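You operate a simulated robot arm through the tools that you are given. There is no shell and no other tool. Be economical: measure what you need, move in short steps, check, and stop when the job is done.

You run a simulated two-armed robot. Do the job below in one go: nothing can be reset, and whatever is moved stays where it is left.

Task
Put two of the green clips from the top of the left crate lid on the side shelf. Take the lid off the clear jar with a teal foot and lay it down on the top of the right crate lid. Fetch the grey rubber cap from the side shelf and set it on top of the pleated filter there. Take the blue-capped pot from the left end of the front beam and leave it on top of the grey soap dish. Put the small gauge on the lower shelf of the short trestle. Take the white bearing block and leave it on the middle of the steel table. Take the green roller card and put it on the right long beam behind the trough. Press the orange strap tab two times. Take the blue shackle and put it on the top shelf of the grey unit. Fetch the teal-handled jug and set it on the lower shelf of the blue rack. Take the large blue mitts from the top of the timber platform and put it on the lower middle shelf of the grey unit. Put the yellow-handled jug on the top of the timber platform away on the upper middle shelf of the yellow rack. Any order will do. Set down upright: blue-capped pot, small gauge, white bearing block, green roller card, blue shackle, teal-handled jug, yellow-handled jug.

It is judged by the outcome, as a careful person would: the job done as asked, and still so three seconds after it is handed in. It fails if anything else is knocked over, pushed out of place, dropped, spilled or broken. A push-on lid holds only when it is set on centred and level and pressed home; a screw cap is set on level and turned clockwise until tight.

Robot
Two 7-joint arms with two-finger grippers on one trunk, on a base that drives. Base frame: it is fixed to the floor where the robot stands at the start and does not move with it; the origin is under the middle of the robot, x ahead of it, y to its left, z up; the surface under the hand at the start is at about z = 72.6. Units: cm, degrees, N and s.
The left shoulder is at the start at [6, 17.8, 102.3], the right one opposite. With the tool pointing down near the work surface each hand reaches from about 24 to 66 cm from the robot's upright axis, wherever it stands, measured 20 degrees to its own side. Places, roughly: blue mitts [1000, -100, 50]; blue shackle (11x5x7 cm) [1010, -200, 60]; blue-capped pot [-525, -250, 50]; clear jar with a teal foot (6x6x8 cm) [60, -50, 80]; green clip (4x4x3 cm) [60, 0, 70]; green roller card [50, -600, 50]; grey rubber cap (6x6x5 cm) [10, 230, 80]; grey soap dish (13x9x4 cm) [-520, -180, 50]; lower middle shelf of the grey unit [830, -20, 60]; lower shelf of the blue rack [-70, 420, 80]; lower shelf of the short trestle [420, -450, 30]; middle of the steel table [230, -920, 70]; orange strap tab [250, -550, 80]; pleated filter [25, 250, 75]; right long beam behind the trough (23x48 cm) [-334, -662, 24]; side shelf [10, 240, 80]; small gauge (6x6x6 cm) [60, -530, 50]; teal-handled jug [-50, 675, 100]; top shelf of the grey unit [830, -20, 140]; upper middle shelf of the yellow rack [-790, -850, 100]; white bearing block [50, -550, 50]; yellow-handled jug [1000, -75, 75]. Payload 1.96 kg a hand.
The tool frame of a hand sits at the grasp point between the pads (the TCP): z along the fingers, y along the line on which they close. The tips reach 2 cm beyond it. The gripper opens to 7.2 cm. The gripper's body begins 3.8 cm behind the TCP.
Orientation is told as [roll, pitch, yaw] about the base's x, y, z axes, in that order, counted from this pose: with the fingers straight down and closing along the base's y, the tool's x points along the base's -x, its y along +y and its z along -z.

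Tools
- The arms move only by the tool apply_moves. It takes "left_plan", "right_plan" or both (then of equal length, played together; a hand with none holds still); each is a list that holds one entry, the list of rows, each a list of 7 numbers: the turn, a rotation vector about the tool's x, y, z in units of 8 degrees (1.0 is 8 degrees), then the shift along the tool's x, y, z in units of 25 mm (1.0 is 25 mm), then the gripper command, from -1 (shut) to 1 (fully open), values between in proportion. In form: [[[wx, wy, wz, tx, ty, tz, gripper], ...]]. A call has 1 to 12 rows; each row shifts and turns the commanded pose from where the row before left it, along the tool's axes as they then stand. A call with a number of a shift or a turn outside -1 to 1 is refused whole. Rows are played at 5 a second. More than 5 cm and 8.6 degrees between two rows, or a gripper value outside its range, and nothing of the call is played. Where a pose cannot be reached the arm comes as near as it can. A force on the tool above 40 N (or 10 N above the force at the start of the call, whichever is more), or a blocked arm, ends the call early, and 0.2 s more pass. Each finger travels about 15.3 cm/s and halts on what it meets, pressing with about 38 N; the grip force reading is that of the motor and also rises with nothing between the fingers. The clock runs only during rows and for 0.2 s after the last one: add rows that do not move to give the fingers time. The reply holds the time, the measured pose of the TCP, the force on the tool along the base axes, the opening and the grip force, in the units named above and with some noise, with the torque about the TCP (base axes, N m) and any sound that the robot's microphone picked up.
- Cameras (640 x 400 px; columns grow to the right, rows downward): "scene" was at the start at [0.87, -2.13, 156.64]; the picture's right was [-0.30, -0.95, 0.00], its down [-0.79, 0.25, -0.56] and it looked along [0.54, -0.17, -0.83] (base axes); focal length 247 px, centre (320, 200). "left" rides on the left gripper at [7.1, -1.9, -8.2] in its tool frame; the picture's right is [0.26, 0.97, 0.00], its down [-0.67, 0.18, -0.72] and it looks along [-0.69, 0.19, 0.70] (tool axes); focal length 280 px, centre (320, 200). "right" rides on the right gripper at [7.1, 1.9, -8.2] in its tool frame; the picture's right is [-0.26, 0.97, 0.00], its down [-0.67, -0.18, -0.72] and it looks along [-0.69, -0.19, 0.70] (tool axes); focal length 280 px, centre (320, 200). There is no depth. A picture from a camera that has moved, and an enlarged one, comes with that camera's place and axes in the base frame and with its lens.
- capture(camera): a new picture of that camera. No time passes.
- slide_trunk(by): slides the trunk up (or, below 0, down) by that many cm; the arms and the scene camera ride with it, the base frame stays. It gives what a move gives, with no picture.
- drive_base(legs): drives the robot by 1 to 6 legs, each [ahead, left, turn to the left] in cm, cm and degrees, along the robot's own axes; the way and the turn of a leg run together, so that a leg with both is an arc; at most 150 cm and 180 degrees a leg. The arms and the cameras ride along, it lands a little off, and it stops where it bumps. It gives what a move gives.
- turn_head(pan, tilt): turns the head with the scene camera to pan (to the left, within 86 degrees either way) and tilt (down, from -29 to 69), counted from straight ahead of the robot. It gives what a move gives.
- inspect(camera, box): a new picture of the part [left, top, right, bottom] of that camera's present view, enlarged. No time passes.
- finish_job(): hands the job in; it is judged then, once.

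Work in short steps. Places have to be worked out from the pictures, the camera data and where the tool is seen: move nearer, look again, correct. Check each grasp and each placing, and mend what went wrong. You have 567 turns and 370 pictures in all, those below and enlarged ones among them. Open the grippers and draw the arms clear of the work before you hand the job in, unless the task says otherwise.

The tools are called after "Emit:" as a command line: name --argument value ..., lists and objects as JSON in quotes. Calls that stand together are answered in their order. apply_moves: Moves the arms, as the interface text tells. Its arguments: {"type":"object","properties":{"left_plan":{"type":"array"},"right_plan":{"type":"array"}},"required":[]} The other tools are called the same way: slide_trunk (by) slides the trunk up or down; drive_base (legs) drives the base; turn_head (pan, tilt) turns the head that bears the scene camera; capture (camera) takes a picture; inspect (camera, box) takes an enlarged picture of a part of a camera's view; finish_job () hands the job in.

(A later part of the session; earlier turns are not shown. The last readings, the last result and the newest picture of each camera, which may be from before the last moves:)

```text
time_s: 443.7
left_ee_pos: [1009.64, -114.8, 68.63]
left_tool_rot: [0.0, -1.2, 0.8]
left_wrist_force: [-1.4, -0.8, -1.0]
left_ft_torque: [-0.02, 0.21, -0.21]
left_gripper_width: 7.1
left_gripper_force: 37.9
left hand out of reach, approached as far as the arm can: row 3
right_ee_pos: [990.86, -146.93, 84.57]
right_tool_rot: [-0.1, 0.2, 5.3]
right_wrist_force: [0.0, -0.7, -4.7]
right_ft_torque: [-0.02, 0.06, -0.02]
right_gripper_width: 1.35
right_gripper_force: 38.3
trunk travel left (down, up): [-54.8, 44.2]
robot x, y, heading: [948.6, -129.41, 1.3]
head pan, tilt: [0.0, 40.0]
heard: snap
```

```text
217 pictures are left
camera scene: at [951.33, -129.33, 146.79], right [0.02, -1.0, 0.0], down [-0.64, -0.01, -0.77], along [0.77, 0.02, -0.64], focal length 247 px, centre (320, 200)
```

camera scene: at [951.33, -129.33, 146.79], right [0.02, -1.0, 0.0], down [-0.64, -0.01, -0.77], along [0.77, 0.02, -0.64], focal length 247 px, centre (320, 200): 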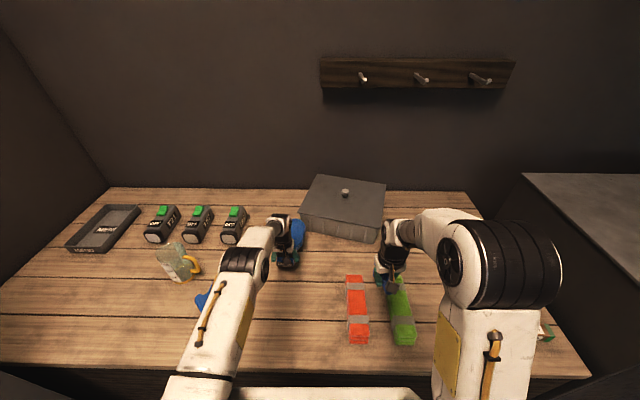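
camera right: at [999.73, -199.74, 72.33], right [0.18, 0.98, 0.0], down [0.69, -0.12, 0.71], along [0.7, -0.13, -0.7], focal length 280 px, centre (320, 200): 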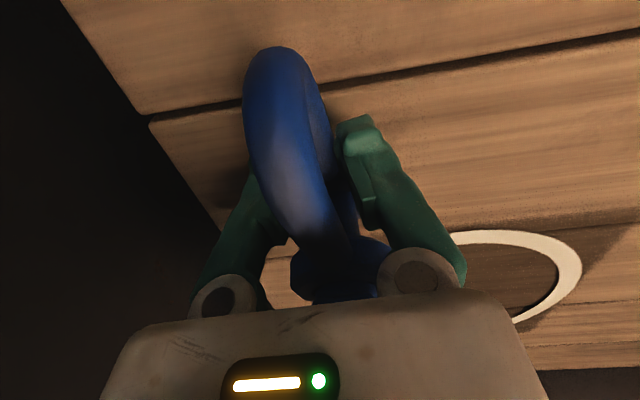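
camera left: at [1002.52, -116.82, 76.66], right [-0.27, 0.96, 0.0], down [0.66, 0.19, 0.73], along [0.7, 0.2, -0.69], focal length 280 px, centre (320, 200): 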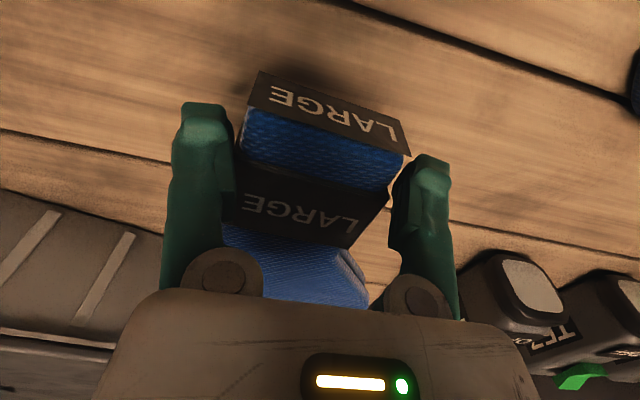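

The gripper did hold the mitts (width 7.1) and carried them forward, which pushed the lidded box on the platform. I back straight out and then inspect the box.

Emit:
apply_moves --left_plan '[[[0, 0, 0, 0.8, 0, 0, -1], [0, 0, 0, 0.9, 0, 0, -1], [0, 0, 0, 0.9, 0, 0, -1], [0, 0, 0, 0.9, 0, 0, -1], [0, 0, 0, 0.9, 0, 0, -1], [0, 0, 0, 0.9, 0, 0, -1], [0, 0, 0, 0.9, 0, 0, -1], [0, 0, 0, 0.9, 0, -0.3, -1], [0, 0, 0, 0.9, 0, -0.6, -1], [0, 0, 0, 0.9, 0, -0.9, -1], [0, 0, 0, 0.5, 0, -0.9, -1], [0, 0, 0, 0, 0, 0, -1]]]'

Emit:
capture --camera "scene"

Emit:
capture --camera "left"

```text
time_s: 446.3
left_ee_pos: [986.43, -115.13, 75.13]
left_tool_rot: [0.0, -0.8, 0.8]
left_wrist_force: [0.7, 0.3, -2.0]
left_ft_torque: [0.01, 0.19, -0.03]
left_gripper_width: 7.05
left_gripper_force: 38.5
right_ee_pos: [990.95, -146.91, 84.68]
right_tool_rot: [-0.1, 0.3, 5.3]
right_wrist_force: [0.1, -0.8, -5.7]
right_ft_torque: [-0.01, 0.11, -0.01]
right_gripper_width: 1.37
right_gripper_force: 38.1
trunk travel left (down, up): [-54.8, 44.2]
robot x, y, heading: [948.42, -129.3, 1.4]
head pan, tilt: [0.0, 40.0]
```

```text
216 pictures are left
camera scene: at [951.39, -129.32, 146.78], right [0.02, -1.0, 0.0], down [-0.64, -0.01, -0.77], along [0.77, 0.02, -0.64], focal length 247 px, centre (320, 200)
```

scene: 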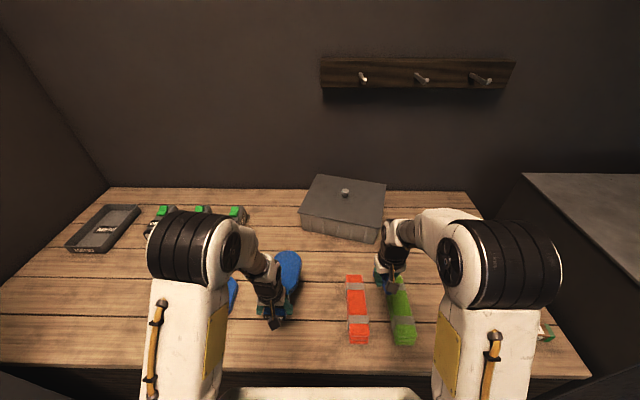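

```text
215 pictures are left
camera left: at [979.24, -117.25, 83.31], right [-0.28, 0.96, 0.0], down [0.66, 0.19, 0.72], along [0.7, 0.2, -0.69], focal length 280 px, centre (320, 200)
```

left: 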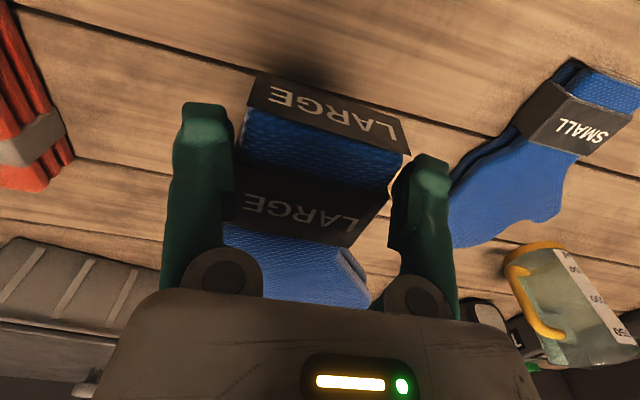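

The mitts are safely held. I measure the displaced box against its former place.

Emit:
inspect --camera "scene" --box '[280, 150, 420, 260]'

```text
3.64 times, centred on (350, 205) of scene
camera zoom: at [951.39, -129.32, 146.78], right [0.02, -1.0, 0.0], down [-0.64, -0.01, -0.77], along [0.77, 0.02, -0.64], focal length 899 px, centre (211, 182)
```

zoom: 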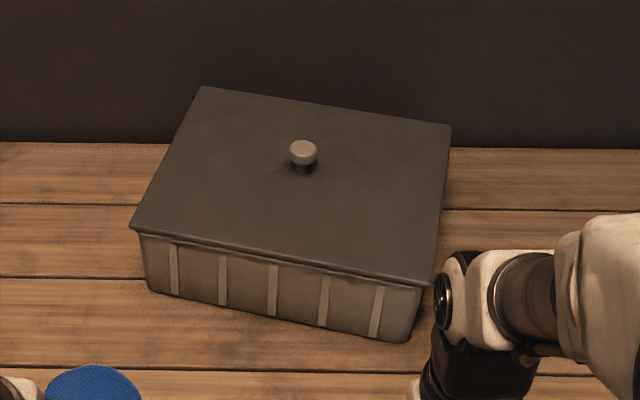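

The box was shoved by up to 13 cm at its left side; I'll put it back once my hands are free. First I deliver shackle and mitts: back off and turn to the grey unit.

Emit:
drive_base --legs '[[-60, 0, 0], [-58, 0, 0], [0, 0, 89]]'

Emit:
turn_head --pan 0 --tilt 30

Emit:
capture --camera "scene"

```text
time_s: 456.4
left_ee_pos: [816.97, -93.55, 75.26]
left_tool_rot: [0.0, -0.8, 89.5]
left_wrist_force: [0.1, -0.6, -1.6]
left_ft_torque: [-0.15, 0.01, 0.02]
left_gripper_width: 6.98
left_gripper_force: 38.1
right_ee_pos: [848.94, -89.74, 84.68]
right_tool_rot: [-0.1, 0.3, 94.1]
right_wrist_force: [-0.5, 0.7, -5.9]
right_ft_torque: [-0.13, -0.02, 0.01]
right_gripper_width: 1.39
right_gripper_force: 37.8
trunk travel left (down, up): [-54.8, 44.2]
robot x, y, heading: [830.82, -131.56, 90.1]
head pan, tilt: [0.0, 40.0]
```

```text
time_s: 457.1
left_ee_pos: [816.92, -93.59, 75.21]
left_tool_rot: [0.0, -0.8, 89.5]
left_wrist_force: [0.0, -0.7, -2.2]
left_ft_torque: [-0.18, 0.01, 0.0]
left_gripper_width: 6.96
left_gripper_force: 38.5
right_ee_pos: [848.81, -89.76, 84.61]
right_tool_rot: [-0.2, 0.3, 94.1]
right_wrist_force: [-0.6, 0.6, -6.3]
right_ft_torque: [-0.1, -0.01, 0.03]
right_gripper_width: 1.39
right_gripper_force: 37.7
trunk travel left (down, up): [-54.8, 44.2]
robot x, y, heading: [830.58, -131.45, 90.3]
head pan, tilt: [0.0, 30.0]
```

```text
213 pictures are left
camera scene: at [830.49, -128.37, 148.32], right [1.0, 0.0, 0.0], down [0.0, -0.5, -0.87], along [0.0, 0.87, -0.5], focal length 247 px, centre (320, 200)
```

scene: 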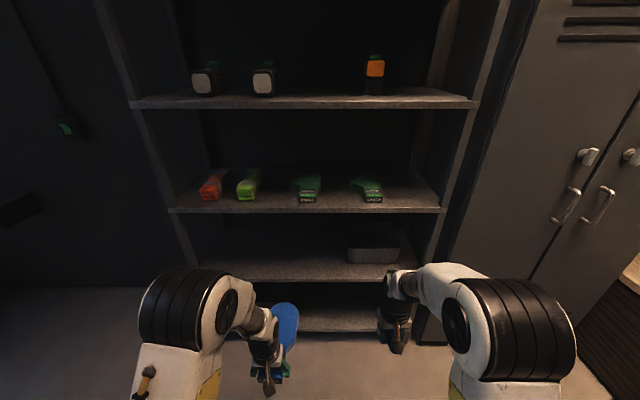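

Shelf fronts: top z≈136, upper middle 95.5, lower middle 56, bottom 15. Mitts first: the lower middle shelf is free between x 775 and 840. I retract the right hand, drive nearer and look.

Emit:
apply_moves --right_plan '[[[0, 0, 0, 0.8, -0.3, 0, -1], [0, 0, 0, 0.8, -0.3, 0, -1], [0, 0, 0, 0.8, -0.3, 0, -1], [0, 0, 0, 0.8, -0.3, 0, -1], [0, 0, 0, 0.8, -0.3, 0, -1]]]' --left_plan '[[[0, 0, 0, 0, 0, 0.5, -1], [0, 0, 0, 0, 0, 0.5, -1], [0, 0, 0, 0, 0, 0.5, -1], [0, 0, 0, 0, 0, 0, -1], [0, 0, 0, 0, 0, 0, -1]]]'

Emit:
drive_base --legs '[[30, 4, 0]]'

Emit:
turn_head --pan 0 --tilt 50

Emit:
capture --camera "scene"

Emit:
capture --camera "left"

```text
time_s: 458.3
left_ee_pos: [816.99, -93.41, 71.39]
left_tool_rot: [0.1, -0.9, 89.5]
left_wrist_force: [0.5, -0.3, -1.5]
left_ft_torque: [-0.19, 0.04, 0.03]
left_gripper_width: 6.93
left_gripper_force: 38.1
right_ee_pos: [853.33, -99.61, 84.68]
right_tool_rot: [-0.1, 0.3, 94.1]
right_wrist_force: [-0.5, 0.4, -6.1]
right_ft_torque: [-0.04, 0.0, -0.01]
right_gripper_width: 1.4
right_gripper_force: 37.8
trunk travel left (down, up): [-54.8, 44.2]
robot x, y, heading: [830.3, -131.56, 89.8]
head pan, tilt: [0.0, 30.0]
```

```text
time_s: 460.4
left_ee_pos: [812.92, -63.51, 71.37]
left_tool_rot: [-0.1, -0.8, 89.7]
left_wrist_force: [-0.1, -0.1, -2.6]
left_ft_torque: [-0.18, 0.03, -0.02]
left_gripper_width: 6.96
left_gripper_force: 37.8
right_ee_pos: [849.29, -69.46, 84.71]
right_tool_rot: [-0.2, 0.4, 94.1]
right_wrist_force: [-0.1, -0.2, -5.4]
right_ft_torque: [-0.06, -0.03, 0.0]
right_gripper_width: 1.38
right_gripper_force: 38.5
trunk travel left (down, up): [-54.8, 44.2]
robot x, y, heading: [826.51, -101.64, 90.0]
head pan, tilt: [0.0, 30.0]
```

```text
time_s: 461.2
left_ee_pos: [812.86, -63.52, 71.47]
left_tool_rot: [0.0, -0.8, 89.7]
left_wrist_force: [0.7, 0.3, -1.4]
left_ft_torque: [-0.19, 0.0, 0.01]
left_gripper_width: 6.92
left_gripper_force: 38.1
right_ee_pos: [849.37, -69.62, 84.75]
right_tool_rot: [-0.2, 0.3, 94.1]
right_wrist_force: [0.2, -0.6, -5.5]
right_ft_torque: [-0.1, 0.0, -0.03]
right_gripper_width: 1.37
right_gripper_force: 37.8
trunk travel left (down, up): [-54.8, 44.2]
robot x, y, heading: [826.39, -101.75, 90.2]
head pan, tilt: [0.0, 50.0]
```

```text
212 pictures are left
camera scene: at [826.42, -99.8, 145.38], right [1.0, 0.0, 0.0], down [0.0, -0.77, -0.64], along [0.0, 0.64, -0.77], focal length 247 px, centre (320, 200)
```

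scene: 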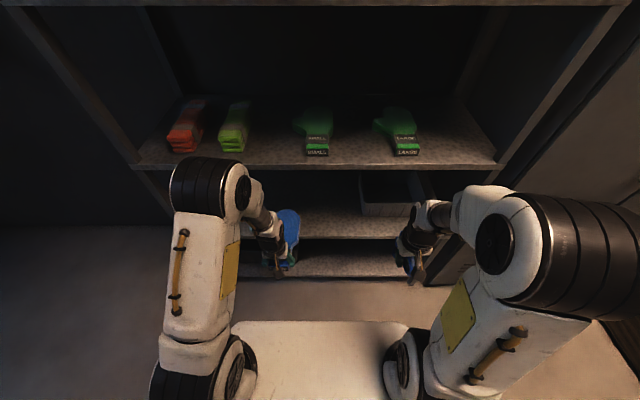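

```text
211 pictures are left
camera left: at [814.77, -70.76, 79.52], right [-0.97, -0.26, 0.0], down [-0.18, 0.67, 0.73], along [-0.18, 0.7, -0.69], focal length 280 px, centre (320, 200)
```

left: 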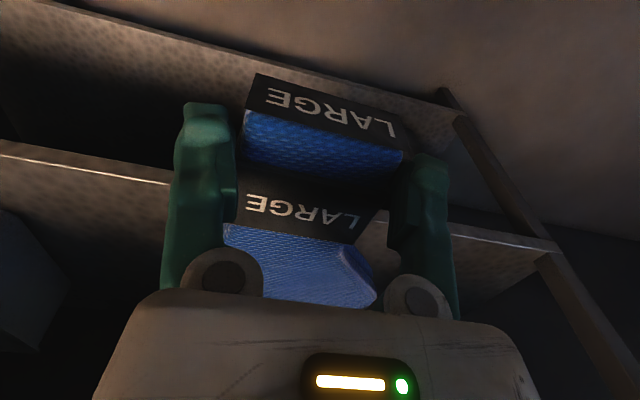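

I lower the mitts to just above the shelf level and drive in 14 cm.

Emit:
apply_moves --left_plan '[[[0, 0, 0, 0, 0, 0.6, -1], [0, 0, 0, 0, 0, 0.6, -1], [0, 0, 0, 0, 0, 0.6, -1], [0, 0, 0, 0, 0, 0.6, -1], [0, 0, 0, 0, 0, 0.4, -1], [0, 0, 0, 0, 0, 0, -1]]]'

Emit:
drive_base --legs '[[14, 0, 0]]'

Emit:
capture --camera "left"

Emit:
inspect --camera "scene" --box '[180, 150, 480, 320]'

```text
time_s: 462.6
left_ee_pos: [812.94, -63.35, 64.45]
left_tool_rot: [0.0, -0.8, 89.7]
left_wrist_force: [0.0, -0.2, -1.8]
left_ft_torque: [-0.19, 0.02, 0.02]
left_gripper_width: 6.96
left_gripper_force: 38.2
right_ee_pos: [849.28, -69.68, 84.68]
right_tool_rot: [0.0, 0.4, 94.1]
right_wrist_force: [0.0, 0.6, -5.5]
right_ft_torque: [-0.09, -0.01, 0.0]
right_gripper_width: 1.38
right_gripper_force: 38.7
trunk travel left (down, up): [-54.8, 44.2]
robot x, y, heading: [826.13, -101.64, 89.8]
head pan, tilt: [0.0, 50.0]
```

```text
time_s: 463.9
left_ee_pos: [812.9, -49.24, 64.33]
left_tool_rot: [0.0, -0.7, 89.7]
left_wrist_force: [-0.2, -0.7, -1.5]
left_ft_torque: [-0.21, 0.03, -0.01]
left_gripper_width: 6.92
left_gripper_force: 38.6
right_ee_pos: [849.23, -55.56, 84.65]
right_tool_rot: [-0.1, 0.4, 93.9]
right_wrist_force: [0.2, 0.7, -6.1]
right_ft_torque: [-0.12, 0.01, 0.04]
right_gripper_width: 1.41
right_gripper_force: 38.2
trunk travel left (down, up): [-54.8, 44.2]
robot x, y, heading: [826.53, -87.79, 89.9]
head pan, tilt: [0.0, 50.0]
```

```text
210 pictures are left
camera left: at [814.81, -56.55, 72.5], right [-0.97, -0.26, 0.0], down [-0.18, 0.67, 0.72], along [-0.18, 0.7, -0.69], focal length 280 px, centre (320, 200)
```

left: 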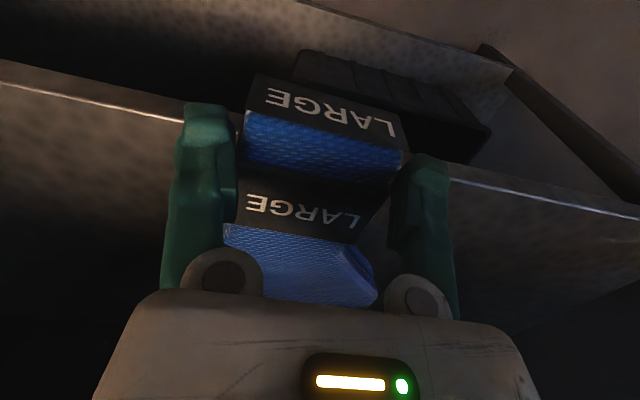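

```text
2.13 times, centred on (330, 235) of scene
camera zoom: at [826.42, -85.68, 145.37], right [1.0, 0.0, 0.0], down [0.0, -0.77, -0.64], along [0.0, 0.64, -0.77], focal length 528 px, centre (299, 125)
```

zoom: 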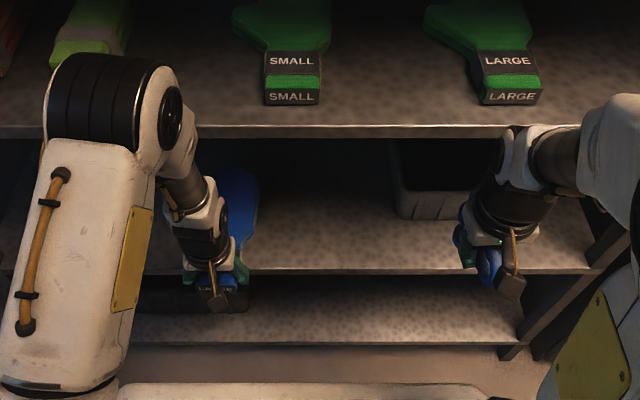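

Shelf edge z≈53.7; the mitts are 5 cm above it. I extend the arm 16 cm inward while sinking slightly.

Emit:
apply_moves --left_plan '[[[0, 0, 0, -0.8, 0, 0.1, -1], [0, 0, 0, -0.8, 0, 0.1, -1], [0, 0, 0, -0.8, 0, 0.1, -1], [0, 0, 0, -0.8, 0, 0.1, -1], [0, 0, 0, -0.8, 0, 0.1, -1], [0, 0, 0, -0.8, 0, 0.1, -1], [0, 0, 0, -0.8, 0, 0.1, -1], [0, 0, 0, 0, 0, 0, -1]]]'

Emit:
capture --camera "left"

```text
time_s: 465.8
left_ee_pos: [812.63, -41.64, 59.35]
left_tool_rot: [1.0, 12.0, 90.2]
left_wrist_force: [41.6, -80.7, 309.4]
left_ft_torque: [0.41, 0.18, -2.82]
left_gripper_width: 7.3
left_gripper_force: 38.1
right_ee_pos: [849.39, -52.96, 83.27]
right_tool_rot: [0.5, 1.2, 94.7]
right_wrist_force: [-1.3, -5.9, -5.9]
right_ft_torque: [0.22, -0.02, 0.02]
right_gripper_width: 1.38
right_gripper_force: 38.0
trunk travel left (down, up): [-54.8, 44.2]
robot x, y, heading: [826.51, -88.55, 90.4]
head pan, tilt: [0.0, 50.0]
stopped in row 8 (left hand): the arm was blocked; the commanded pose is now the measured one
```

```text
208 pictures are left
camera left: at [814.72, -46.9, 68.85], right [-0.96, -0.26, 0.07], down [-0.18, 0.81, 0.56], along [-0.2, 0.53, -0.82], focal length 280 px, centre (320, 200)
```

left: 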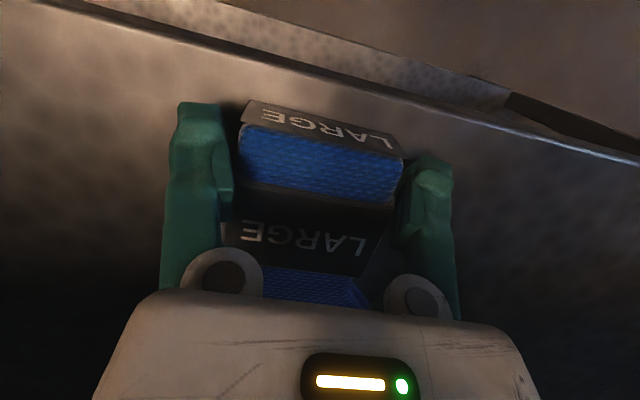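

The arm jammed between the shelves (large force). I move straight back a few centimetres, still holding the mitts, to free it.

Emit:
apply_moves --left_plan '[[[0, 0, 0, 0.3, 0, 0, -1], [0, -0.5, 0, 0.4, 0, 0, -1], [0, -0.5, 0, 0.4, 0, 0, -1], [0, -0.5, 0, 0.4, 0, -0.2, -1], [0, 0, 0, 0.4, 0, -0.2, -1], [0, 0, 0, 0, 0, 0, -1]]]'

Emit:
inspect --camera "scene" --box '[180, 150, 480, 320]'

Emit:
capture --camera "left"

```text
time_s: 466.0
left_ee_pos: [812.58, -40.52, 59.13]
left_tool_rot: [0.3, 11.1, 90.1]
left_wrist_force: [10.2, 33.3, 437.5]
left_ft_torque: [1.09, -0.08, -0.71]
left_gripper_width: 7.32
left_gripper_force: 38.3
right_ee_pos: [848.73, -52.75, 82.8]
right_tool_rot: [0.1, 1.6, 95.1]
right_wrist_force: [1.0, -0.8, -4.8]
right_ft_torque: [-0.03, 0.04, -0.03]
right_gripper_width: 1.38
right_gripper_force: 37.7
trunk travel left (down, up): [-54.8, 44.2]
robot x, y, heading: [826.16, -89.03, 91.0]
head pan, tilt: [0.0, 50.0]
stopped in row 1 (left hand): the force on the tool passed its limit at 358 N (the readings are from after the stop); the commanded pose is now the measured one
```

```text
2.13 times, centred on (330, 235) of scene
camera zoom: at [826.89, -91.03, 145.48], right [1.0, 0.02, -0.01], down [0.01, -0.75, -0.66], along [-0.01, 0.66, -0.75], focal length 528 px, centre (299, 125)
```

zoom: 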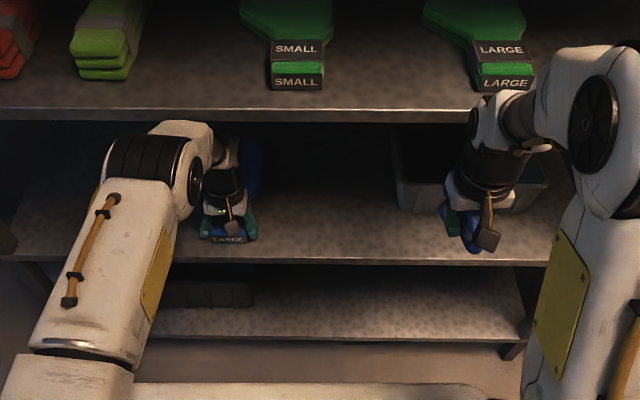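

```text
206 pictures are left
camera left: at [814.6, -45.97, 68.6], right [-0.96, -0.26, 0.06], down [-0.18, 0.8, 0.57], along [-0.19, 0.54, -0.82], focal length 280 px, centre (320, 200)
```

left: 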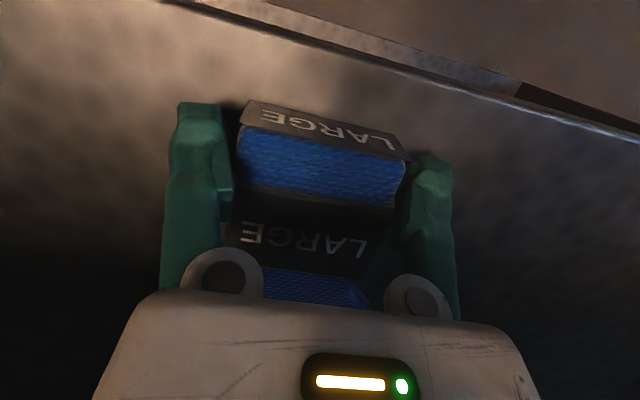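

The elbow is wedged under the upper shelf while the fingertips press on the lower one; the mitts already lie on the shelf. I open the gripper fully first.

Emit:
apply_moves --left_plan '[[[0, 0, 0, 0, 0, 0, 1], [0, 0, 0, 0, 0, 0, 1], [0, 0, 0, 0, 0, 0, 1]]]'

Emit:
drive_base --legs '[[-2, 0, 0]]'

Emit:
inspect --camera "scene" --box '[180, 150, 480, 320]'

```text
time_s: 466.8
left_ee_pos: [812.48, -40.7, 58.87]
left_tool_rot: [0.3, 9.8, 90.1]
left_wrist_force: [25.2, 109.4, 258.2]
left_ft_torque: [2.16, -0.34, -0.04]
left_gripper_width: 7.31
left_gripper_force: 38.5
right_ee_pos: [848.65, -53.57, 83.06]
right_tool_rot: [-0.1, 0.9, 94.9]
right_wrist_force: [0.3, 1.0, -6.0]
right_ft_torque: [-0.11, 0.0, -0.03]
right_gripper_width: 1.4
right_gripper_force: 37.8
trunk travel left (down, up): [-54.8, 44.2]
robot x, y, heading: [826.02, -88.98, 90.7]
head pan, tilt: [0.0, 50.0]
```

```text
time_s: 467.6
left_ee_pos: [812.44, -40.93, 58.91]
left_tool_rot: [0.5, 10.3, 90.2]
left_wrist_force: [22.3, 62.5, 131.8]
left_ft_torque: [2.22, -0.65, -0.21]
left_gripper_width: 7.33
left_gripper_force: 38.3
right_ee_pos: [848.82, -53.96, 82.57]
right_tool_rot: [0.1, 2.0, 94.8]
right_wrist_force: [0.1, -0.5, -5.9]
right_ft_torque: [-0.09, -0.02, 0.03]
right_gripper_width: 1.4
right_gripper_force: 38.0
trunk travel left (down, up): [-54.8, 44.2]
robot x, y, heading: [825.8, -90.37, 90.5]
head pan, tilt: [0.0, 50.0]
```

```text
2.13 times, centred on (330, 235) of scene
camera zoom: at [826.76, -90.21, 145.52], right [1.0, 0.01, 0.0], down [0.01, -0.76, -0.65], along [-0.01, 0.65, -0.76], focal length 528 px, centre (299, 125)
```

zoom: 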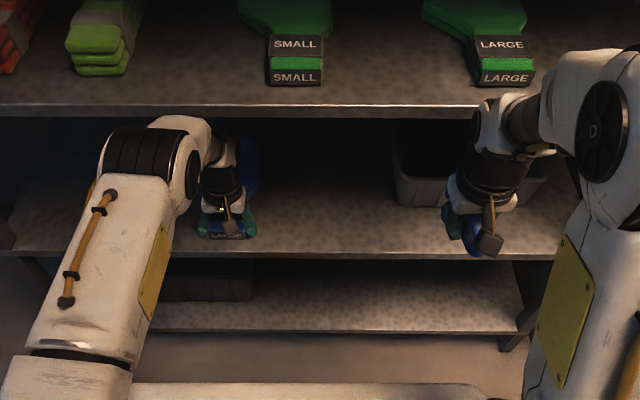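

The force is falling as I back out. I continue in small steps.

Emit:
drive_base --legs '[[-2, 0, 0]]'

Emit:
apply_moves --left_plan '[[[0, 0, 0, 0, 0, -0.2, 1], [0, 0, 0, 0, 0, 0, 1]]]'

```text
time_s: 468.4
left_ee_pos: [812.4, -42.15, 58.85]
left_tool_rot: [0.1, 10.0, 90.0]
left_wrist_force: [0.8, 11.2, 75.0]
left_ft_torque: [-0.9, 0.29, -0.03]
left_gripper_width: 7.29
left_gripper_force: 37.7
right_ee_pos: [848.72, -55.75, 82.44]
right_tool_rot: [0.0, 2.3, 94.8]
right_wrist_force: [0.0, -0.5, -6.0]
right_ft_torque: [-0.07, 0.0, 0.0]
right_gripper_width: 1.39
right_gripper_force: 38.0
trunk travel left (down, up): [-54.8, 44.2]
robot x, y, heading: [825.84, -93.07, 90.6]
head pan, tilt: [0.0, 50.0]
```

```text
time_s: 469.0
left_ee_pos: [812.41, -41.91, 59.01]
left_tool_rot: [0.0, 10.3, 90.2]
left_wrist_force: [-0.4, -0.6, 1.7]
left_ft_torque: [0.24, 0.27, 0.16]
left_gripper_width: 7.31
left_gripper_force: 38.2
right_ee_pos: [848.55, -55.25, 82.18]
right_tool_rot: [0.0, 2.6, 94.8]
right_wrist_force: [0.5, 0.6, -6.0]
right_ft_torque: [-0.1, -0.02, 0.0]
right_gripper_width: 1.37
right_gripper_force: 38.4
trunk travel left (down, up): [-54.8, 44.2]
robot x, y, heading: [826.13, -92.67, 90.9]
head pan, tilt: [0.0, 50.0]
```

Free now, but at this tilt the fingers sit on the wider band. I rotate the hand back to vertical so the opening clears the cuff.

Emit:
apply_moves --left_plan '[[[0, -0.4, 0, 0, 0, -0.05, 1], [0, -0.4, 0, 0, 0, -0.05, 1], [0, -0.4, 0, 0, 0, -0.05, 1], [0, 0, 0, 0, 0, 0, 1]]]'

Emit:
capture --camera "left"

Emit:
inspect --camera "scene" --box '[220, 170, 400, 290]'

```text
time_s: 470.0
left_ee_pos: [812.44, -41.88, 59.39]
left_tool_rot: [0.1, 0.7, 90.0]
left_wrist_force: [-0.7, -0.7, -1.7]
left_ft_torque: [-0.2, -0.01, 0.03]
left_gripper_width: 7.31
left_gripper_force: 38.2
right_ee_pos: [848.49, -55.06, 82.21]
right_tool_rot: [-0.1, 2.6, 94.7]
right_wrist_force: [-0.1, -0.3, -4.8]
right_ft_torque: [-0.1, 0.0, 0.04]
right_gripper_width: 1.38
right_gripper_force: 38.5
trunk travel left (down, up): [-54.8, 44.2]
robot x, y, heading: [826.07, -92.7, 90.5]
head pan, tilt: [0.0, 50.0]
```

```text
204 pictures are left
camera left: at [814.42, -48.85, 67.77], right [-0.96, -0.26, 0.0], down [-0.18, 0.68, 0.71], along [-0.19, 0.68, -0.71], focal length 280 px, centre (320, 200)
```

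left: 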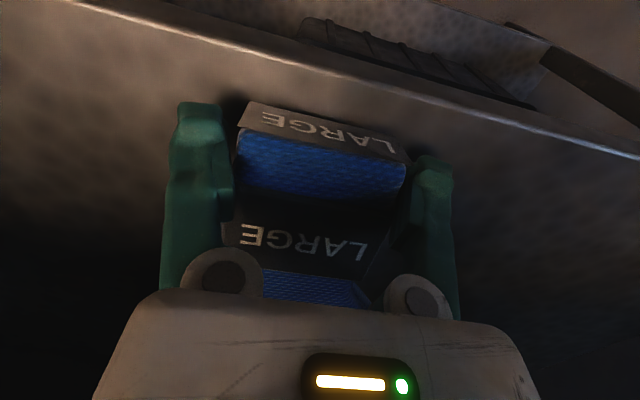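

```text
3.33 times, centred on (310, 230) of scene
camera zoom: at [826.22, -90.84, 145.37], right [1.0, 0.01, 0.0], down [0.01, -0.77, -0.64], along [-0.01, 0.64, -0.77], focal length 824 px, centre (353, 100)
```

zoom: 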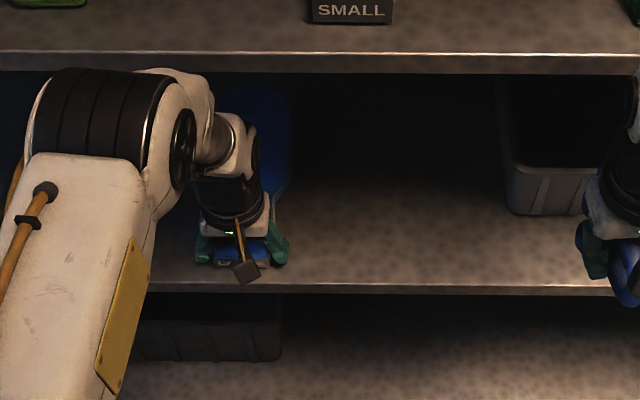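

The mitts are clamped (wider than the full opening where they slid to). I'll place the shackle first and then use the right hand to hold the mitts down. I back out with them.

Emit:
apply_moves --left_plan '[[[0, 0, 0, 0, 0, -0.3, 1], [0, 0, 0, 0.3, 0, -0.3, 1], [0, 0, 0, 0, 0, 0, 1]]]'

Emit:
drive_base --legs '[[-30, 0, -1]]'

Emit:
capture --camera "scene"

Emit:
capture --camera "left"

```text
time_s: 470.8
left_ee_pos: [812.42, -42.54, 61.03]
left_tool_rot: [0.1, 0.7, 90.1]
left_wrist_force: [0.5, 0.3, -1.5]
left_ft_torque: [-0.19, 0.02, -0.02]
left_gripper_width: 7.28
left_gripper_force: 38.1
right_ee_pos: [848.44, -55.25, 82.23]
right_tool_rot: [0.0, 2.6, 94.8]
right_wrist_force: [-0.1, 0.6, -5.7]
right_ft_torque: [-0.08, 0.0, -0.02]
right_gripper_width: 1.38
right_gripper_force: 38.2
trunk travel left (down, up): [-54.8, 44.2]
robot x, y, heading: [825.89, -92.32, 90.7]
head pan, tilt: [0.0, 50.0]
```

```text
time_s: 472.8
left_ee_pos: [813.4, -71.93, 61.02]
left_tool_rot: [0.1, 0.7, 89.0]
left_wrist_force: [-0.6, -0.6, -0.9]
left_ft_torque: [-0.17, -0.02, 0.0]
left_gripper_width: 7.28
left_gripper_force: 0.6
right_ee_pos: [849.27, -85.18, 82.36]
right_tool_rot: [0.0, 2.7, 93.7]
right_wrist_force: [-0.1, 0.4, -5.2]
right_ft_torque: [-0.03, -0.01, -0.01]
right_gripper_width: 1.39
right_gripper_force: 37.8
trunk travel left (down, up): [-54.8, 44.2]
robot x, y, heading: [826.24, -122.22, 89.5]
head pan, tilt: [0.0, 50.0]
```

```text
202 pictures are left
camera scene: at [826.29, -120.44, 145.37], right [1.0, -0.01, 0.0], down [-0.01, -0.77, -0.64], along [0.01, 0.64, -0.77], focal length 247 px, centre (320, 200)
```

scene: 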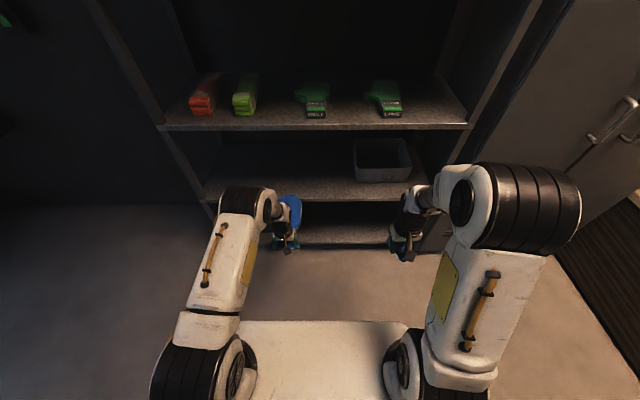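

```text
201 pictures are left
camera left: at [815.31, -78.93, 69.34], right [-0.97, -0.25, 0.0], down [-0.17, 0.69, 0.71], along [-0.18, 0.69, -0.71], focal length 280 px, centre (320, 200)
```

left: 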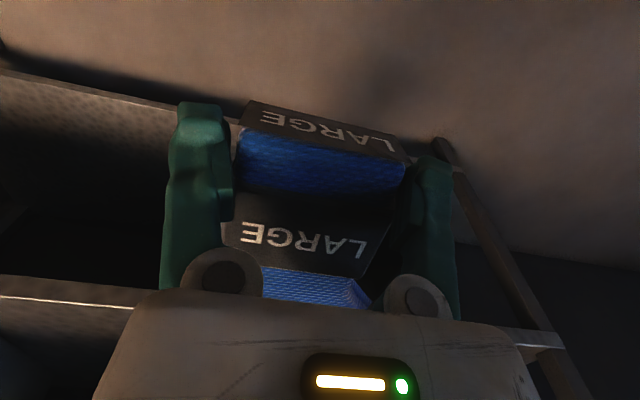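

The left grip is loose now, so I close it again at once, then raise the trunk for the top shelf.

Emit:
apply_moves --left_plan '[[[0, 0, 0, 0, 0, 0, -1], [0, 0, 0, 0, 0, 0, -1], [0, 0, 0, 0, 0, 0, -1]]]'

Emit:
slide_trunk --by 40

Emit:
turn_head --pan 0 --tilt 25

Emit:
capture --camera "scene"

```text
time_s: 473.6
left_ee_pos: [813.35, -71.81, 60.92]
left_tool_rot: [0.1, 0.6, 88.9]
left_wrist_force: [0.3, -0.1, 0.1]
left_ft_torque: [-0.2, 0.0, 0.02]
left_gripper_width: 7.31
left_gripper_force: 37.8
right_ee_pos: [849.3, -85.07, 82.24]
right_tool_rot: [0.0, 2.6, 93.7]
right_wrist_force: [-0.3, 0.6, -5.9]
right_ft_torque: [-0.08, -0.02, -0.02]
right_gripper_width: 1.4
right_gripper_force: 38.3
trunk travel left (down, up): [-54.8, 44.2]
robot x, y, heading: [826.25, -122.25, 89.7]
head pan, tilt: [0.0, 50.0]
```

```text
time_s: 477.5
left_ee_pos: [813.36, -71.78, 101.0]
left_tool_rot: [0.2, 0.7, 89.1]
left_wrist_force: [0.1, 0.4, -1.1]
left_ft_torque: [-0.18, 0.02, 0.02]
left_gripper_width: 7.26
left_gripper_force: 38.1
right_ee_pos: [849.27, -85.04, 122.25]
right_tool_rot: [0.0, 2.5, 93.7]
right_wrist_force: [0.4, 0.0, -5.9]
right_ft_torque: [-0.1, -0.04, 0.03]
right_gripper_width: 1.38
right_gripper_force: 37.9
trunk travel left (down, up): [-94.8, 4.2]
robot x, y, heading: [826.42, -122.01, 89.7]
head pan, tilt: [0.0, 50.0]
```

```text
time_s: 478.4
left_ee_pos: [813.47, -71.82, 100.87]
left_tool_rot: [0.0, 0.7, 89.0]
left_wrist_force: [0.0, 0.3, -1.4]
left_ft_torque: [-0.16, -0.03, 0.01]
left_gripper_width: 7.26
left_gripper_force: 38.3
right_ee_pos: [849.36, -85.14, 122.21]
right_tool_rot: [0.1, 2.6, 93.8]
right_wrist_force: [-0.1, 0.7, -5.4]
right_ft_torque: [-0.07, -0.02, 0.0]
right_gripper_width: 1.39
right_gripper_force: 38.0
trunk travel left (down, up): [-94.8, 4.2]
robot x, y, heading: [826.05, -122.14, 89.2]
head pan, tilt: [0.0, 25.0]
```

```text
200 pictures are left
camera scene: at [826.31, -118.8, 189.11], right [1.0, -0.01, 0.0], down [0.0, -0.42, -0.91], along [0.01, 0.91, -0.42], focal length 247 px, centre (320, 200)
```

scene: 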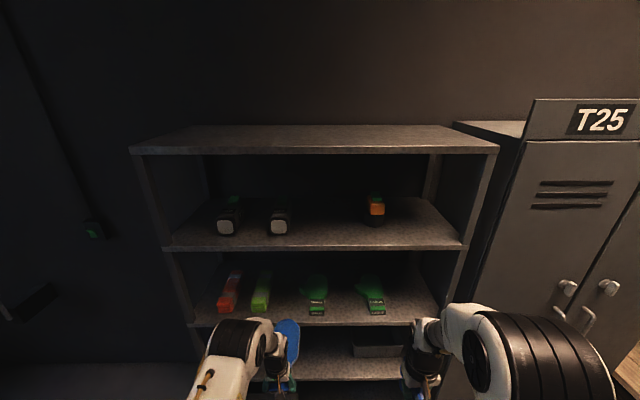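

I raise the right hand to z 143, and pull the left hand (with mitts) back and up so it stays clear of the shelves.

Emit:
apply_moves --right_plan '[[[0, 0, 0, 0, 0, -0.85, -1], [0, -0.1, 0, 0, 0, -0.85, -1], [0, -0.1, 0, 0, 0, -0.85, -1], [0, -0.1, 0, 0, 0, -0.85, -1], [0, 0, 0.1, 0, 0, -0.85, -1], [0, 0, 0.1, 0, 0, -0.85, -1], [0, 0, 0.1, 0, 0, -0.85, -1], [0, 0, 0, 0, 0, -0.85, -1], [0, 0, 0, 0, 0, -0.85, -1], [0, 0, 0, 0, 0, -0.85, -1]]]' --left_plan '[[[0, 0, 0, 0.7, 0.2, -0.5, -1], [0, 0, 0, 0.7, 0.2, -0.5, -1], [0, 0, 0, 0.7, 0.2, -0.5, -1], [0, 0, 0, 0.7, 0.2, -0.5, -1], [0, 0, 0, 0.7, 0.2, -0.5, -1], [0, 0, 0, 0.7, 0.2, -0.5, -1], [0, 0, 0, 0.7, 0.2, -0.5, -1], [0, 0, 0, 0.7, 0.2, -0.5, -1], [0, 0, 0, 0.7, 0.2, -0.5, -1], [0, 0, 0, 0.7, 0.2, -0.5, -1]]]'

Emit:
capture --camera "scene"

```text
time_s: 480.6
left_ee_pos: [808.21, -89.19, 113.75]
left_tool_rot: [0.1, 0.8, 89.0]
left_wrist_force: [-0.1, -0.2, -2.2]
left_ft_torque: [-0.19, 0.0, -0.03]
left_gripper_width: 7.3
left_gripper_force: 38.5
right_ee_pos: [849.0, -85.72, 133.35]
right_tool_rot: [-0.1, 0.0, 91.3]
right_wrist_force: [0.0, -0.6, -5.5]
right_ft_torque: [-0.12, -0.02, -0.01]
right_gripper_width: 1.37
right_gripper_force: 38.0
right hand out of reach, approached as far as the arm can: row 6, 7, 8, 9, 10
trunk travel left (down, up): [-94.8, 4.2]
robot x, y, heading: [825.84, -121.84, 89.4]
head pan, tilt: [0.0, 25.0]
```

```text
199 pictures are left
camera scene: at [826.29, -118.97, 189.12], right [1.0, -0.01, 0.0], down [0.0, -0.42, -0.91], along [0.01, 0.91, -0.42], focal length 247 px, centre (320, 200)
```

scene: 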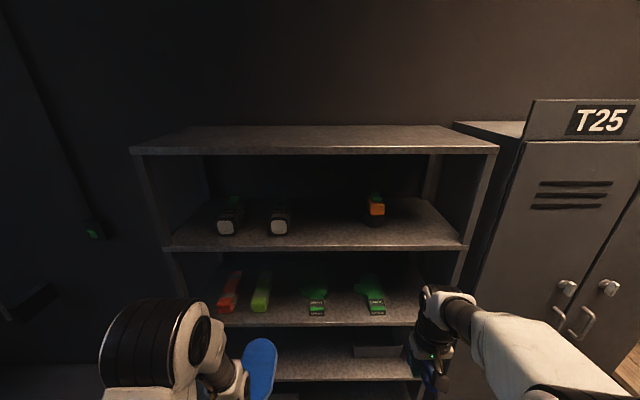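

With fingers down the arm tops out at z≈133-137, not enough for the top shelf. I'll return to the platform, set the shackle down in the free place, free the mitts there, and regrip both with a tilted hand.

Emit:
drive_base --legs '[[-10, 0, 0], [0, 0, -89], [60, 0, 0], [62, 0, 0]]'

Emit:
turn_head --pan 0 --tilt 45

Emit:
capture --camera "scene"

```text
time_s: 491.6
left_ee_pos: [980.72, -118.67, 113.71]
left_tool_rot: [0.1, 0.6, -2.4]
left_wrist_force: [-0.7, -0.1, -1.7]
left_ft_torque: [-0.01, 0.18, 0.0]
left_gripper_width: 7.23
left_gripper_force: 37.6
right_ee_pos: [983.06, -159.88, 133.4]
right_tool_rot: [-0.1, 0.0, 0.0]
right_wrist_force: [-0.6, -0.3, -6.1]
right_ft_torque: [-0.01, 0.09, -0.04]
right_gripper_width: 1.39
right_gripper_force: 38.4
trunk travel left (down, up): [-94.8, 4.2]
robot x, y, heading: [947.51, -136.04, -1.9]
head pan, tilt: [0.0, 25.0]
```

```text
time_s: 492.4
left_ee_pos: [980.83, -118.59, 113.75]
left_tool_rot: [0.2, 0.8, -2.4]
left_wrist_force: [0.4, 0.0, -2.5]
left_ft_torque: [0.02, 0.2, 0.03]
left_gripper_width: 7.2
left_gripper_force: 37.6
right_ee_pos: [983.4, -159.84, 133.35]
right_tool_rot: [-0.1, 0.2, 0.0]
right_wrist_force: [0.8, -0.7, -6.3]
right_ft_torque: [-0.03, 0.13, 0.02]
right_gripper_width: 1.34
right_gripper_force: 37.9
trunk travel left (down, up): [-94.8, 4.2]
robot x, y, heading: [946.95, -136.05, -1.9]
head pan, tilt: [0.0, 45.0]
```

```text
198 pictures are left
camera scene: at [949.61, -136.04, 186.07], right [-0.03, -1.0, 0.0], down [-0.71, 0.02, -0.71], along [0.71, -0.02, -0.71], focal length 247 px, centre (320, 200)
```

scene: 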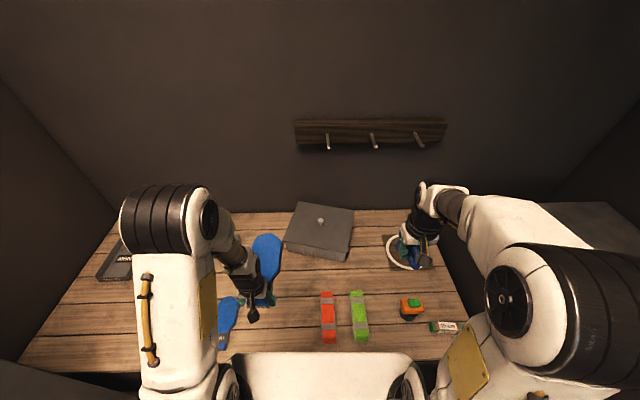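

I lower the trunk and set the shackle down in the gap at about [1000, -169.5].

Emit:
slide_trunk --by -40

Emit:
apply_moves --right_plan '[[[0, 0, 0, -0.6, -0.4, 0.6, -1], [0, 0, 0, -0.6, -0.4, 0.8, -1], [0, 0, 0, -0.6, -0.4, 0.8, -1], [0, 0, 0, -0.6, -0.4, 0.8, -1], [0, 0, 0, -0.6, -0.4, 0.8, -1], [0, 0, 0, -0.6, -0.4, 0.8, -1], [0, 0, 0, -0.6, -0.4, 0.8, -1], [0, 0, 0, -0.6, -0.4, 0.8, -1], [0, 0, 0, -0.6, -0.4, 0.8, -1], [0, 0, 0, -0.6, -0.4, 0.8, -1], [0, 0, 0, 0, 0, 0, -1]]]'

Emit:
capture --camera "right"

```text
time_s: 496.2
left_ee_pos: [980.62, -118.52, 73.65]
left_tool_rot: [0.2, 0.7, -2.3]
left_wrist_force: [0.3, 0.0, -1.6]
left_ft_torque: [0.01, 0.17, 0.0]
left_gripper_width: 7.18
left_gripper_force: 38.3
right_ee_pos: [983.17, -159.73, 93.32]
right_tool_rot: [-0.1, 0.0, 0.0]
right_wrist_force: [0.4, 0.3, -5.0]
right_ft_torque: [-0.04, 0.08, -0.02]
right_gripper_width: 1.37
right_gripper_force: 38.3
trunk travel left (down, up): [-54.8, 44.2]
robot x, y, heading: [947.23, -135.93, -1.7]
head pan, tilt: [0.0, 45.0]
```

```text
time_s: 498.6
left_ee_pos: [980.66, -118.59, 73.77]
left_tool_rot: [0.0, 0.7, -2.3]
left_wrist_force: [-0.1, 1.1, -1.9]
left_ft_torque: [0.01, 0.21, -0.01]
left_gripper_width: 7.16
left_gripper_force: 37.7
right_ee_pos: [998.14, -169.8, 73.72]
right_tool_rot: [0.0, 0.0, 0.0]
right_wrist_force: [-0.1, 0.1, -4.2]
right_ft_torque: [-0.01, 0.1, -0.03]
right_gripper_width: 1.38
right_gripper_force: 37.9
trunk travel left (down, up): [-54.8, 44.2]
robot x, y, heading: [947.16, -136.22, -1.6]
head pan, tilt: [0.0, 45.0]
```

```text
197 pictures are left
camera right: at [991.05, -167.84, 81.96], right [0.26, 0.96, 0.0], down [0.67, -0.18, 0.72], along [0.69, -0.19, -0.7], focal length 280 px, centre (320, 200)
```

right: 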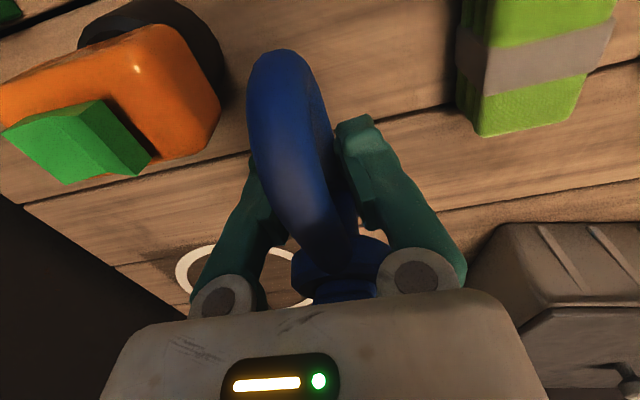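

Clear on both sides. I lower to the surface.

Emit:
apply_moves --right_plan '[[[0, 0, 0, 0, 0, 0.9, -1], [0, 0, 0, 0, 0, 0.9, -1], [0, 0, 0, 0, 0, 0.9, -1], [0, 0, 0, 0, 0, 0.9, -1], [0, 0, 0, 0, 0, 0.6, -1], [0, 0, 0, 0, 0, 0.3, -1], [0, 0, 0, 0, 0, 0.15, -1], [0, 0, 0, 0, 0, 0.1, -1], [0, 0, 0, 0, 0, 0, -1]]]'

```text
time_s: 500.6
left_ee_pos: [980.67, -118.66, 73.77]
left_tool_rot: [0.1, 0.8, -2.5]
left_wrist_force: [-0.3, -0.5, -1.6]
left_ft_torque: [0.0, 0.19, -0.03]
left_gripper_width: 7.14
left_gripper_force: 38.2
right_ee_pos: [998.08, -169.9, 62.01]
right_tool_rot: [0.0, 0.2, 0.0]
right_wrist_force: [0.3, 0.5, -6.0]
right_ft_torque: [0.01, 0.12, -0.01]
right_gripper_width: 1.36
right_gripper_force: 38.1
trunk travel left (down, up): [-54.8, 44.2]
robot x, y, heading: [947.29, -136.25, -1.8]
head pan, tilt: [0.0, 45.0]
```

Emit:
apply_moves --right_plan '[[[0, 0, 0, 0, 0, 0.12, -1], [0, 0, 0, 0, 0, 0.12, -1], [0, 0, 0, 0, 0, 0, -1]]]'

```text
time_s: 501.4
left_ee_pos: [980.55, -118.65, 73.77]
left_tool_rot: [0.0, 0.7, -2.4]
left_wrist_force: [0.8, 0.3, -2.3]
left_ft_torque: [0.0, 0.22, 0.01]
left_gripper_width: 7.11
left_gripper_force: 37.5
right_ee_pos: [998.2, -169.92, 61.75]
right_tool_rot: [-0.2, -0.3, 0.0]
right_wrist_force: [-1.6, -3.5, 16.1]
right_ft_torque: [-0.02, -0.97, -0.01]
right_gripper_width: 1.37
right_gripper_force: 37.9
trunk travel left (down, up): [-54.8, 44.2]
robot x, y, heading: [947.18, -135.84, -1.8]
head pan, tilt: [0.0, 45.0]
```

Contact. I release and rise.

Emit:
apply_moves --right_plan '[[[0, 0, 0, 0, 0, -0.03, 0.3], [0, 0, 0, 0, 0, 0, 0.3], [0, 0, 0, 0, 0, -0.4, 0.3], [0, 0, 0, 0, 0, -0.8, 0.3], [0, 0, 0, 0, 0, -0.9, 0.3], [0, 0, 0, 0, 0, -0.9, 0.3], [0, 0, 0, 0, 0, -0.9, 1], [0, 0, 0, 0, 0, 0, 1]]]'

Emit:
capture --camera "right"

Emit:
capture --camera "left"

```text
time_s: 503.2
left_ee_pos: [980.67, -118.5, 73.67]
left_tool_rot: [0.0, 0.8, -2.4]
left_wrist_force: [0.3, -0.3, -2.0]
left_ft_torque: [-0.03, 0.2, 0.02]
left_gripper_width: 7.09
left_gripper_force: 38.4
right_ee_pos: [998.18, -169.85, 71.22]
right_tool_rot: [-0.1, 0.0, 0.0]
right_wrist_force: [-0.4, -0.1, 0.0]
right_ft_torque: [0.02, 0.0, -0.04]
right_gripper_width: 7.2
right_gripper_force: 0.0
trunk travel left (down, up): [-54.8, 44.2]
robot x, y, heading: [947.24, -136.13, -1.9]
head pan, tilt: [0.0, 45.0]
```

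```text
196 pictures are left
camera right: at [991.1, -167.9, 79.38], right [0.26, 0.96, 0.0], down [0.67, -0.18, 0.72], along [0.69, -0.19, -0.7], focal length 280 px, centre (320, 200)
```

right: 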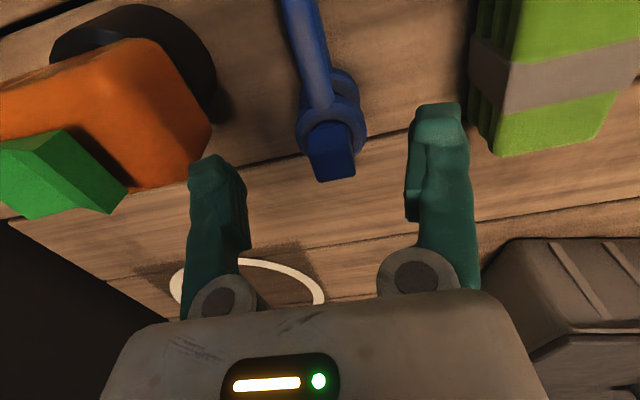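

```text
195 pictures are left
camera left: at [973.65, -120.29, 82.03], right [-0.22, 0.97, 0.0], down [0.69, 0.15, 0.71], along [0.69, 0.16, -0.71], focal length 280 px, centre (320, 200)
```

left: 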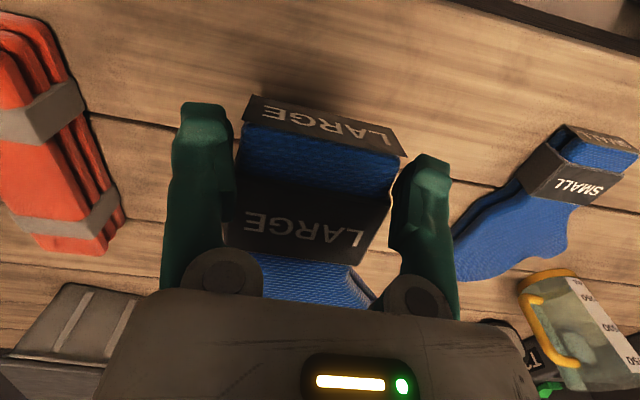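

The mitts' grip has settled to 7.09 cm, so full opening should free them. I lower them onto the platform.

Emit:
apply_moves --left_plan '[[[0, 0, 0, -0.3, 0, 0.8, -1], [0, 0, 0, -0.3, 0, 0.8, -1], [0, 0, 0, 0, 0, 0.8, -1], [0, 0, 0, 0, 0, 0.8, -1], [0, 0, 0, 0, 0, 0.5, -1], [0, 0, 0, 0, 0, 0.3, -1], [0, 0, 0, 0, 0, 0.2, -1], [0, 0, 0, 0, 0, 0.2, -1], [0, 0, 0, 0, 0, 0, -1]]]'

```text
time_s: 505.2
left_ee_pos: [981.98, -118.53, 62.66]
left_tool_rot: [-0.1, 0.7, -2.3]
left_wrist_force: [-0.1, 0.1, -2.4]
left_ft_torque: [-0.02, 0.18, 0.0]
left_gripper_width: 7.07
left_gripper_force: 37.8
right_ee_pos: [998.08, -169.84, 71.27]
right_tool_rot: [-0.1, 0.0, 0.1]
right_wrist_force: [-0.5, -0.7, 0.9]
right_ft_torque: [-0.01, 0.03, -0.02]
right_gripper_width: 7.22
right_gripper_force: 0.0
trunk travel left (down, up): [-54.8, 44.2]
robot x, y, heading: [947.03, -135.76, -1.9]
head pan, tilt: [0.0, 45.0]
```

Emit:
apply_moves --left_plan '[[[0, 0, 0, 0, 0, 0.2, -1], [0, 0, 0, 0, 0, 0.2, -1], [0, 0, 0, 0, 0, 0.2, -1], [0, 0, 0, 0, 0, 0.15, -1], [0, 0, 0, 0, 0, 0, -1]]]'

```text
time_s: 505.9
left_ee_pos: [982.04, -118.7, 62.05]
left_tool_rot: [0.1, 0.4, -2.3]
left_wrist_force: [-5.4, -0.5, 42.8]
left_ft_torque: [0.44, 0.81, 0.02]
left_gripper_width: 7.1
left_gripper_force: 38.0
right_ee_pos: [997.93, -169.91, 71.32]
right_tool_rot: [0.0, -0.1, 0.0]
right_wrist_force: [1.1, 0.7, -0.4]
right_ft_torque: [0.01, 0.0, -0.01]
right_gripper_width: 7.2
right_gripper_force: 0.1
trunk travel left (down, up): [-54.8, 44.2]
robot x, y, heading: [946.75, -135.85, -1.6]
head pan, tilt: [0.0, 45.0]
stopped in row 3 (left hand): the force on the tool passed its limit at 50 N (the readings are from after the stop); the commanded pose is now the measured one
```

The contact height shows the fingertips touch the platform itself (z≈59.5-60). I open and rise to see whether the mitts stay.

Emit:
apply_moves --left_plan '[[[0, 0, 0, 0, 0, -0.1, 1], [0, 0, 0, 0, 0, 0, 1], [0, 0, 0, 0, 0, 0, 1], [0, 0, 0, 0, 0, -0.3, 1], [0, 0, 0, 0, 0, -0.5, 1], [0, 0, 0, 0, 0, -0.5, 1], [0, 0, 0, 0, 0, 0, 1]]]'

Emit:
capture --camera "left"

```text
time_s: 507.5
left_ee_pos: [982.24, -118.54, 65.24]
left_tool_rot: [0.1, 0.4, -2.3]
left_wrist_force: [0.4, 0.1, -1.5]
left_ft_torque: [0.02, 0.21, 0.0]
left_gripper_width: 7.19
left_gripper_force: 0.0
right_ee_pos: [998.21, -169.79, 71.29]
right_tool_rot: [-0.1, 0.0, 0.0]
right_wrist_force: [0.1, -0.6, 0.3]
right_ft_torque: [-0.01, 0.02, 0.01]
right_gripper_width: 7.18
right_gripper_force: 0.1
trunk travel left (down, up): [-54.8, 44.2]
robot x, y, heading: [947.12, -136.07, -2.0]
head pan, tilt: [0.0, 45.0]
```

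```text
194 pictures are left
camera left: at [975.2, -120.23, 73.57], right [-0.22, 0.97, 0.0], down [0.69, 0.15, 0.71], along [0.69, 0.16, -0.7], focal length 280 px, centre (320, 200)
```

left: 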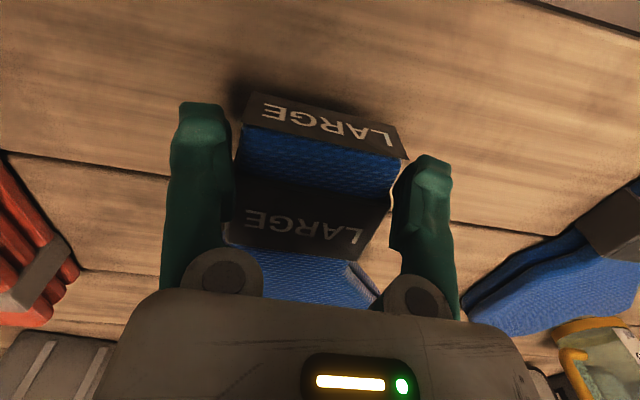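

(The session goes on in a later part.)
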